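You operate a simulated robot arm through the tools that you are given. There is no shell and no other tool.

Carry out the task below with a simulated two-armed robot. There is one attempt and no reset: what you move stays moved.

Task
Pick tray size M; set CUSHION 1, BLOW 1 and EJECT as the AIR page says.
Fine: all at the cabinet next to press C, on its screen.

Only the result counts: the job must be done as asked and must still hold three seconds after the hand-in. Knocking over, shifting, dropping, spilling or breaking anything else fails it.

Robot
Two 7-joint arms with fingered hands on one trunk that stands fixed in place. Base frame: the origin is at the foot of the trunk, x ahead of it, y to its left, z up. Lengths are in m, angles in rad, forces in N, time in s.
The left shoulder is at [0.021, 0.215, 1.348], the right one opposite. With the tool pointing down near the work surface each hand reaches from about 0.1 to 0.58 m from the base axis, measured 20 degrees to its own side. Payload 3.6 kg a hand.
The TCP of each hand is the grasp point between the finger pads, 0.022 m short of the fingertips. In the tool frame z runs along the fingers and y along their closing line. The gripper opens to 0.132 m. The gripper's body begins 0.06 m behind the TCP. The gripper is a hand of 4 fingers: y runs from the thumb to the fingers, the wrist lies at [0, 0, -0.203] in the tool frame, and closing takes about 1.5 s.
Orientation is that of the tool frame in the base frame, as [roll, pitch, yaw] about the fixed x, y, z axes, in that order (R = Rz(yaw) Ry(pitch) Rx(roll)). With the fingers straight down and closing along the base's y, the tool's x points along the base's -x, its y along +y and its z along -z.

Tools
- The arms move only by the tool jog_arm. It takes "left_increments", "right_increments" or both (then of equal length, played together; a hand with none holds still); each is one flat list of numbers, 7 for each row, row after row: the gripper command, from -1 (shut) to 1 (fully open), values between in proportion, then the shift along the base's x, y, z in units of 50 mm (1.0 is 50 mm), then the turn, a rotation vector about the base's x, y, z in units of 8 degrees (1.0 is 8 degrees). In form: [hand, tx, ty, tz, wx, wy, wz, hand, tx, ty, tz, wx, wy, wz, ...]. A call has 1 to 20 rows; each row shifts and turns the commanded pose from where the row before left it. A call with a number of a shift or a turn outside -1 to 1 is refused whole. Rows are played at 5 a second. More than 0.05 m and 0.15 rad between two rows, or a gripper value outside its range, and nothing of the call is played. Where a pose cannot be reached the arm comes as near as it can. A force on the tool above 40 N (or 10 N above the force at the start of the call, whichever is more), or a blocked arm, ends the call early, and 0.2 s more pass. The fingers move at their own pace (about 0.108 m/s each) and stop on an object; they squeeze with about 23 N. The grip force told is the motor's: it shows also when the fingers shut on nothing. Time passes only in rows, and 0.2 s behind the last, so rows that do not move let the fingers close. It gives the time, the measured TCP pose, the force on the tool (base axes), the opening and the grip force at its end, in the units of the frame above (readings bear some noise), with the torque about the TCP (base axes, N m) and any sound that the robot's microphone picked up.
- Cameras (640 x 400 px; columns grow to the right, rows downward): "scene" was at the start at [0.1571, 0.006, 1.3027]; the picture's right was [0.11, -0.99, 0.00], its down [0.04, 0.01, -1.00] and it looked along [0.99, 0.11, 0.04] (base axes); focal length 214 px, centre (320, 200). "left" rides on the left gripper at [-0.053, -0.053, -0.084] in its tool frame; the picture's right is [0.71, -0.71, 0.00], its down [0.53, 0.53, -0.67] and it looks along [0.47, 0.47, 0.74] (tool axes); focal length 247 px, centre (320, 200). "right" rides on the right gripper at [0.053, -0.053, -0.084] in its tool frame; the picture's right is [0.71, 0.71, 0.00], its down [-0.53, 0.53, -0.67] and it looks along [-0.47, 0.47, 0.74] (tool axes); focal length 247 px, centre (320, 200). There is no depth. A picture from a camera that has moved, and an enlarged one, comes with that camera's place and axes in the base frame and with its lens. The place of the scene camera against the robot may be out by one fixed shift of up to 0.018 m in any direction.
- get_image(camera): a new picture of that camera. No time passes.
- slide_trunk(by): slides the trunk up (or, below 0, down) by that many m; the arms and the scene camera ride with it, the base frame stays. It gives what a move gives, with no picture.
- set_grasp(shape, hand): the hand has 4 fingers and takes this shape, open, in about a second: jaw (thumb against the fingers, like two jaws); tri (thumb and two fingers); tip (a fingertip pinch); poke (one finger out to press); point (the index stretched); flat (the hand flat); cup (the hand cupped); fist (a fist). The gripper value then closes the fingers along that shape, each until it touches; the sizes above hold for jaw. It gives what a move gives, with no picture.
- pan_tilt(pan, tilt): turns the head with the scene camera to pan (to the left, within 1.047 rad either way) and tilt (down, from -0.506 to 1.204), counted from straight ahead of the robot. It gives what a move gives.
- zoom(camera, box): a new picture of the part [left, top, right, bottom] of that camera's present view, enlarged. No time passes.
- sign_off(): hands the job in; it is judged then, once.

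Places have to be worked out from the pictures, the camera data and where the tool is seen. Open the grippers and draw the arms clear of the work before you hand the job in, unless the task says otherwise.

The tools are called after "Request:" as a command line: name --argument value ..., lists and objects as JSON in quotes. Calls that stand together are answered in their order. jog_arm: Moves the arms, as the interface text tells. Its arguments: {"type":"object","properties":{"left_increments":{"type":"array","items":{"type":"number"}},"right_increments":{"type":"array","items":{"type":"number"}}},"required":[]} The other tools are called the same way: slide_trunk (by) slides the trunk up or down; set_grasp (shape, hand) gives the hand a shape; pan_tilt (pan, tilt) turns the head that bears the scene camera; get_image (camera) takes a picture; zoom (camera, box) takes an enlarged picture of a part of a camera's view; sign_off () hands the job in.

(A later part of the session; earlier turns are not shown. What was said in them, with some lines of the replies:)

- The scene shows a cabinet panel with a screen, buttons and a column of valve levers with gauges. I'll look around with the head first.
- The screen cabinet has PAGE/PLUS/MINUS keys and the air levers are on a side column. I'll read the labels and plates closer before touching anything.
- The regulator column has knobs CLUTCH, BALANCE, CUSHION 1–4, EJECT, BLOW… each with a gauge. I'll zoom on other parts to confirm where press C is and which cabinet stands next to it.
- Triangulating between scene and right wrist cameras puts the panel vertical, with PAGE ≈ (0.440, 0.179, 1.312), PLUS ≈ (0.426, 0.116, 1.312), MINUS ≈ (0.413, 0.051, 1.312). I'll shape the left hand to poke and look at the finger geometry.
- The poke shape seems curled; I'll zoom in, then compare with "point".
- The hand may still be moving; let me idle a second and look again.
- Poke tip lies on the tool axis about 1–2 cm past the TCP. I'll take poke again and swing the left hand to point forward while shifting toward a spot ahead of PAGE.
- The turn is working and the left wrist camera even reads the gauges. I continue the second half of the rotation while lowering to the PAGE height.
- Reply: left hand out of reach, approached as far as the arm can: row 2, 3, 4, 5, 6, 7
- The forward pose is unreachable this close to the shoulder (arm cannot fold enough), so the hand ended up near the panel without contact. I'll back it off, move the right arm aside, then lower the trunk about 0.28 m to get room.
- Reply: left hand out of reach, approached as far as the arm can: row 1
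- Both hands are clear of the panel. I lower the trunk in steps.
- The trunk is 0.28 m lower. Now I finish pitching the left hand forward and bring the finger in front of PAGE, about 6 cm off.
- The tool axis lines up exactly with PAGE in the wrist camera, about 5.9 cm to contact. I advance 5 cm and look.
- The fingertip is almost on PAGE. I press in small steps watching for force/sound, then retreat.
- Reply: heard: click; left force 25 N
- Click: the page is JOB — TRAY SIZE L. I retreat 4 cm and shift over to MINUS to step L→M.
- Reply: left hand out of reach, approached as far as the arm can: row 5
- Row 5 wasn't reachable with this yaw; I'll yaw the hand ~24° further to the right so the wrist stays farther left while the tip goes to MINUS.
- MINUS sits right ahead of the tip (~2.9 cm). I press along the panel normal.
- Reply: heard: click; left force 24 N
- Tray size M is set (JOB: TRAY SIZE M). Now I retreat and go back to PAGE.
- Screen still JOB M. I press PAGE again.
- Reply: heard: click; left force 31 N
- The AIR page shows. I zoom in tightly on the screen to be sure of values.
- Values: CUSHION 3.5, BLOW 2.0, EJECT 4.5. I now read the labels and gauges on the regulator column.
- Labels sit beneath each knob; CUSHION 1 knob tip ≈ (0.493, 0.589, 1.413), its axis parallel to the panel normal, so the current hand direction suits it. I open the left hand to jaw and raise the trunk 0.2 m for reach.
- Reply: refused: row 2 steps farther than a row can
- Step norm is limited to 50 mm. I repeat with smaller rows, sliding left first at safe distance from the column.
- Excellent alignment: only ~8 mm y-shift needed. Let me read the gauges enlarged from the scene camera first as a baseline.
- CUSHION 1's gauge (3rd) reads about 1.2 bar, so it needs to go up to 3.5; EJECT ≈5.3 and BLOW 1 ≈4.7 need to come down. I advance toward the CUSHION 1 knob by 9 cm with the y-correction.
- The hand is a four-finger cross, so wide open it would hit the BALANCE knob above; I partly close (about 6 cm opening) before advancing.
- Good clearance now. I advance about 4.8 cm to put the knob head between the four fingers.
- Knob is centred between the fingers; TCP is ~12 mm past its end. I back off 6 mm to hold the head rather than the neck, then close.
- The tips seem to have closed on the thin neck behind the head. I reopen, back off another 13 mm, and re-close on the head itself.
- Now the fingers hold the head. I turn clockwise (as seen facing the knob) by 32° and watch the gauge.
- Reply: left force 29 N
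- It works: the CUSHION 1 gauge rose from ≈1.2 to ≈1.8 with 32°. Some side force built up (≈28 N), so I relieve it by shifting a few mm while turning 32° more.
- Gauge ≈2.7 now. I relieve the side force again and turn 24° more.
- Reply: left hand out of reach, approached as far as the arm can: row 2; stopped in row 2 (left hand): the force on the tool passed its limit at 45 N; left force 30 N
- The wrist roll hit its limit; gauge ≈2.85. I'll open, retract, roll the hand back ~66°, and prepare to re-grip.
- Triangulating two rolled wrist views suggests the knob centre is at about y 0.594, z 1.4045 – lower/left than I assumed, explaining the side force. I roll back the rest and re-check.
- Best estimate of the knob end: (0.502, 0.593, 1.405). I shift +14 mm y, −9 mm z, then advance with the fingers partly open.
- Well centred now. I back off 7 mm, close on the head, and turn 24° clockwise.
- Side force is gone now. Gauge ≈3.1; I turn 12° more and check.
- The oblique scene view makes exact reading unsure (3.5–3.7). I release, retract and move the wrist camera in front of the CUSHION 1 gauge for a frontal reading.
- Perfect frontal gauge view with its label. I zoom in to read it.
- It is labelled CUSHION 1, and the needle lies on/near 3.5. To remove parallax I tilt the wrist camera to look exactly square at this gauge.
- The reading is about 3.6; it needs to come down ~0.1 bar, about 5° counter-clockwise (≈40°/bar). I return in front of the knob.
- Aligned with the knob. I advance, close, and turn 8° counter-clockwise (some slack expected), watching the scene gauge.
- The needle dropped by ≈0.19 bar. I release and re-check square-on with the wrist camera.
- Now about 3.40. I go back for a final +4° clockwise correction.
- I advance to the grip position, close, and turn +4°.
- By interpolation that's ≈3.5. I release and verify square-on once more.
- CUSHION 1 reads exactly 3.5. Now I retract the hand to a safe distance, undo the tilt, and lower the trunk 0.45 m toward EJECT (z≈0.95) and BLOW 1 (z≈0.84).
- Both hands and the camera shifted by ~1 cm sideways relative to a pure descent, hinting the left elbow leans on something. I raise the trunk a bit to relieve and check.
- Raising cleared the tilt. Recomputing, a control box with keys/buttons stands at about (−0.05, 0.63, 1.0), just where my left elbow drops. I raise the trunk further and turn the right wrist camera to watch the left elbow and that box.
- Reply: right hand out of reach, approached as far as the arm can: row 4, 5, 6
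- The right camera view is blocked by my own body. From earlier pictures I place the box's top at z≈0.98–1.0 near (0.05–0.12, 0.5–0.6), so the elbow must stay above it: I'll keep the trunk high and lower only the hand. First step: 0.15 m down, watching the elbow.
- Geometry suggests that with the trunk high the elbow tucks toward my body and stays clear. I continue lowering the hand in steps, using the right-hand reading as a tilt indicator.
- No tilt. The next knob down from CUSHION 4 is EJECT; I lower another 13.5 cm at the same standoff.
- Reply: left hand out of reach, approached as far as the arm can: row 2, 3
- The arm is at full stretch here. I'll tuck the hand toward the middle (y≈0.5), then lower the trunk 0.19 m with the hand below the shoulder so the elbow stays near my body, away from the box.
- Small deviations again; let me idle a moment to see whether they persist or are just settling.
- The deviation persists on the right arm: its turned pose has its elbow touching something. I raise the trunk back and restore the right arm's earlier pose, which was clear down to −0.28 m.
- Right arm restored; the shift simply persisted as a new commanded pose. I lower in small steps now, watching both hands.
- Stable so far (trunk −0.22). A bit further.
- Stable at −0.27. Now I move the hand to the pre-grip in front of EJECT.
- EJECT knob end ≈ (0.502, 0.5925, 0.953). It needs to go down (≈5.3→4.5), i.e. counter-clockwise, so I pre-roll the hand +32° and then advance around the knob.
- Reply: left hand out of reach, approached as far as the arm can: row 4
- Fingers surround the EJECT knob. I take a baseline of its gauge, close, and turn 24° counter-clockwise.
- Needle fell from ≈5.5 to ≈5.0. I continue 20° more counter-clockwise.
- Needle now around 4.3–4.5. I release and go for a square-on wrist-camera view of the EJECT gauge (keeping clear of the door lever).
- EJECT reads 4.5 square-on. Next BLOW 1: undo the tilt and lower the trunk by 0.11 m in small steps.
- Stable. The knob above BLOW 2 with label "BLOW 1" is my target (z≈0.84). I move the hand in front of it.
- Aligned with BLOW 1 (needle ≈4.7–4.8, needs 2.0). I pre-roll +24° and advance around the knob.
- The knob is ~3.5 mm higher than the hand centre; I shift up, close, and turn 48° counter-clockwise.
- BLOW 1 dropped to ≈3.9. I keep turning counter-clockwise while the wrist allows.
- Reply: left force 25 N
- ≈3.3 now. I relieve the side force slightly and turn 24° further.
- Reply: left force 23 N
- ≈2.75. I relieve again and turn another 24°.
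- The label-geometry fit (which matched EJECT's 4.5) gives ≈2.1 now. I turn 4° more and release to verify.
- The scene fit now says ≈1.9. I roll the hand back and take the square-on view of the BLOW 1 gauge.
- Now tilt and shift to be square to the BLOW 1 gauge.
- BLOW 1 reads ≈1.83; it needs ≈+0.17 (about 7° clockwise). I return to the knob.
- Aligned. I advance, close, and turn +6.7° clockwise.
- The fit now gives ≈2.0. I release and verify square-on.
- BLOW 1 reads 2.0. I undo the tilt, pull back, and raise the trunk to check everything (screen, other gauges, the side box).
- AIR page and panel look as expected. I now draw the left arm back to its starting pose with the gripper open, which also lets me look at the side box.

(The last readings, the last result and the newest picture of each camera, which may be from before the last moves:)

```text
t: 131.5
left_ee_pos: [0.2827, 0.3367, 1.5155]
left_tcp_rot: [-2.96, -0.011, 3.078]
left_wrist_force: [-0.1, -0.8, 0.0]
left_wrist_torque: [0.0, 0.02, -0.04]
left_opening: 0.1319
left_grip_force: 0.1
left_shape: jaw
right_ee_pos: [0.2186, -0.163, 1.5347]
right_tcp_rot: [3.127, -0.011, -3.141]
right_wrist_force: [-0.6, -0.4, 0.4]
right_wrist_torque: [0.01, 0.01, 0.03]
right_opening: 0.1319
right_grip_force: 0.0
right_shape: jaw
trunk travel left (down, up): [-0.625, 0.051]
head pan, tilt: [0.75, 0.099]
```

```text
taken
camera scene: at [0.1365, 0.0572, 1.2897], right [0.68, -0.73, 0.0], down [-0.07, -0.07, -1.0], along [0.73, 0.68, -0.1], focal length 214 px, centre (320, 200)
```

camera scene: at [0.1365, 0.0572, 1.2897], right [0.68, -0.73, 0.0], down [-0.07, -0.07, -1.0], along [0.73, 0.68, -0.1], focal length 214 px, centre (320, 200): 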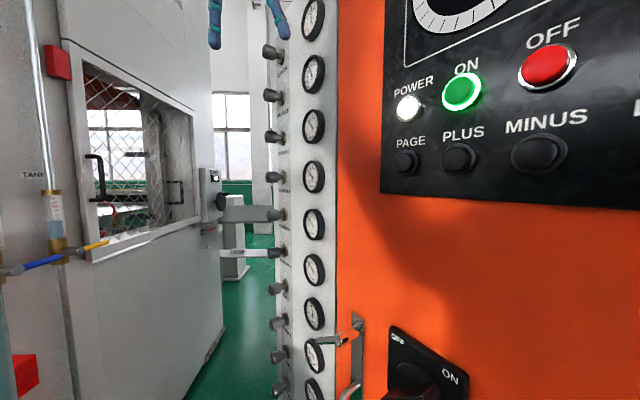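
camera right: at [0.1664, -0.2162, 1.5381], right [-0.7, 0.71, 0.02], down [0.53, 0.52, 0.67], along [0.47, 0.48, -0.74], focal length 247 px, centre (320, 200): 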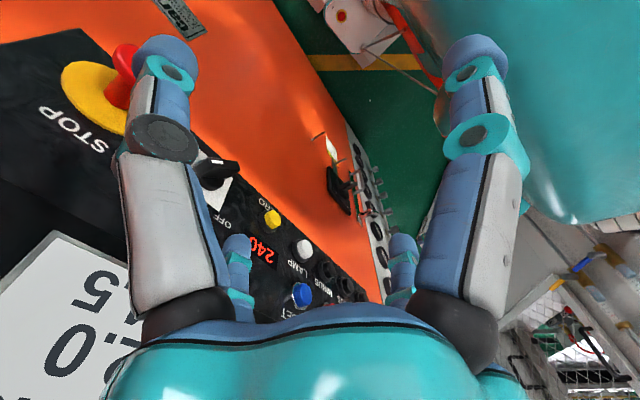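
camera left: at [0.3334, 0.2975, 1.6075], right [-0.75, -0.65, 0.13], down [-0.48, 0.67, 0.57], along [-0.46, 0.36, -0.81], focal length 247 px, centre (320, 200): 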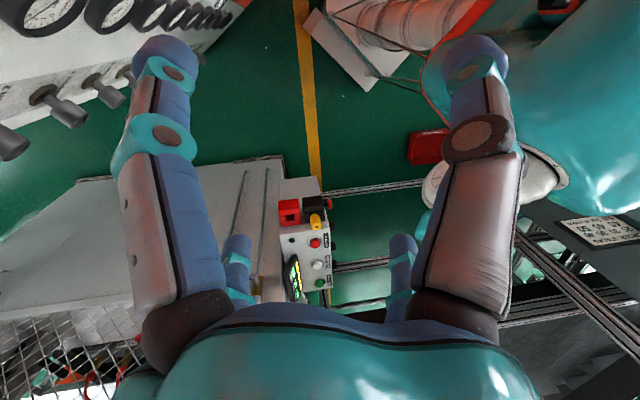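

The arm is clear and open. I zoom on the side box and on the three gauges for a last check.

Request:
zoom --camera "left" --box '[260, 150, 380, 310]'

Request:
zoom --camera "scene" --box '[256, 90, 346, 210]'

Request:
zoom --camera "scene" --box '[256, 260, 346, 390]'

Request:
zoom --camera "left" --box '[380, 90, 500, 200]'

```text
2.50 times, centred on (320, 230) of left
camera zoom: at [0.3334, 0.2975, 1.6075], right [-0.75, -0.65, 0.13], down [-0.48, 0.67, 0.57], along [-0.46, 0.36, -0.81], focal length 617 px, centre (320, 125)
```

zoom: 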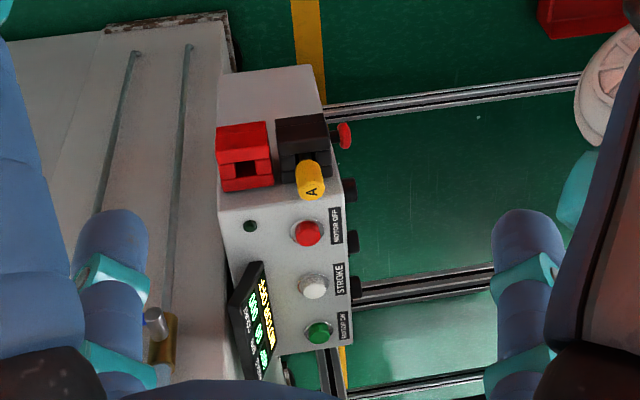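

```text
3.33 times, centred on (301, 150) of scene
camera zoom: at [0.1365, 0.0572, 1.2897], right [0.68, -0.73, 0.0], down [-0.07, -0.07, -1.0], along [0.73, 0.68, -0.1], focal length 715 px, centre (383, 367)
```

zoom: 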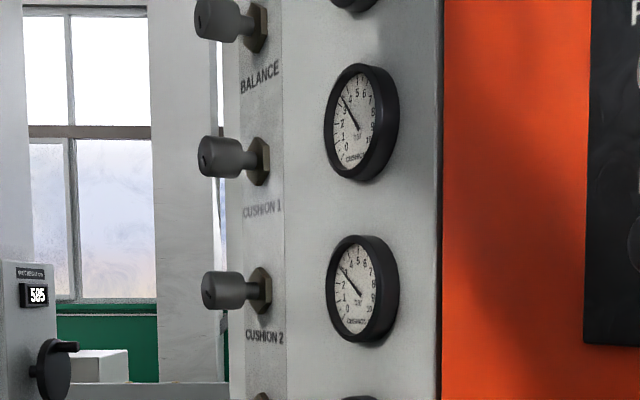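

```text
3.08 times, centred on (301, 325) of scene
camera zoom: at [0.1365, 0.0572, 1.2897], right [0.68, -0.73, 0.0], down [-0.07, -0.07, -1.0], along [0.73, 0.68, -0.1], focal length 660 px, centre (378, -185)
```

zoom: 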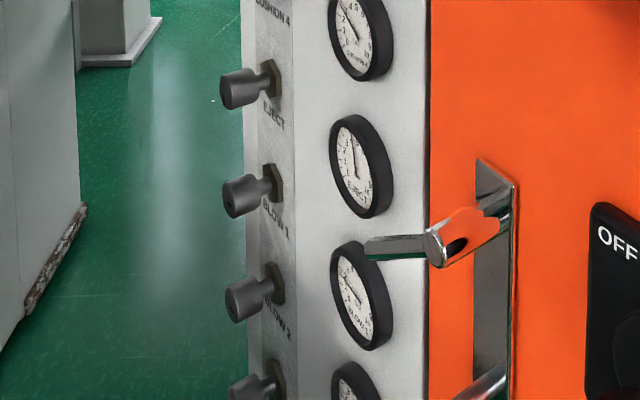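

```text
3.64 times, centred on (440, 145) of left
camera zoom: at [0.3334, 0.2975, 1.6075], right [-0.75, -0.65, 0.13], down [-0.48, 0.67, 0.57], along [-0.46, 0.36, -0.81], focal length 898 px, centre (-116, 400)
```

zoom: 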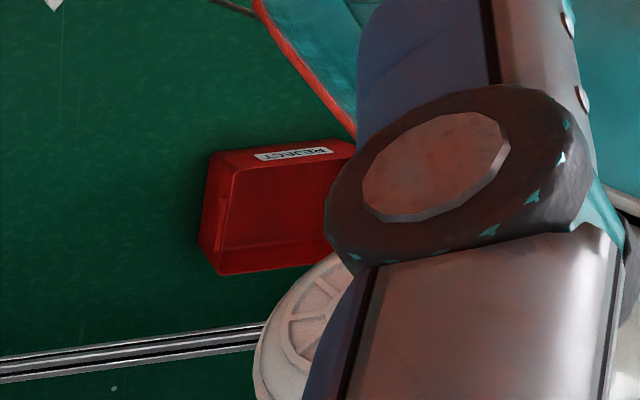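

Everything checks out: tray M, CUSHION 1 = 3.5, BLOW 1 = 2.0, EJECT = 4.5. The side box and reject bin look unchanged, and both arms are clear with the grippers open. I hand in.

Request:
sign_off

```text
The job is handed in.
```

I picked tray size M on the cabinet screen and set the three regulators to the values on the AIR page. Each gauge was read straight-on after I let go of its knob:

| Setting | AIR page | Gauge reading |
|---|---|---|
| CUSHION 1 | 3.5 bar | 3.5 bar |
| BLOW 1 | 2.0 bar | 2.0 bar |
| EJECT | 4.5 bar | about 4.5 bar |

- **Cabinet identity:** I worked at the orange cabinet, the only one with a screen I could see in reach. Its plate says "Control cabinet A", and I found no label naming press C. Tell me if you meant a different one.
- **Possible contact:** While the trunk was being lowered, the robot tilted about 1 cm. My left elbow had probably leaned on the press control box beside me. I raised it straight away, and in the pictures the box's keys, buttons and display and the reject bin looked unchanged.

The screen is still on the AIR page. Both arms are clear of the work with the grippers open.
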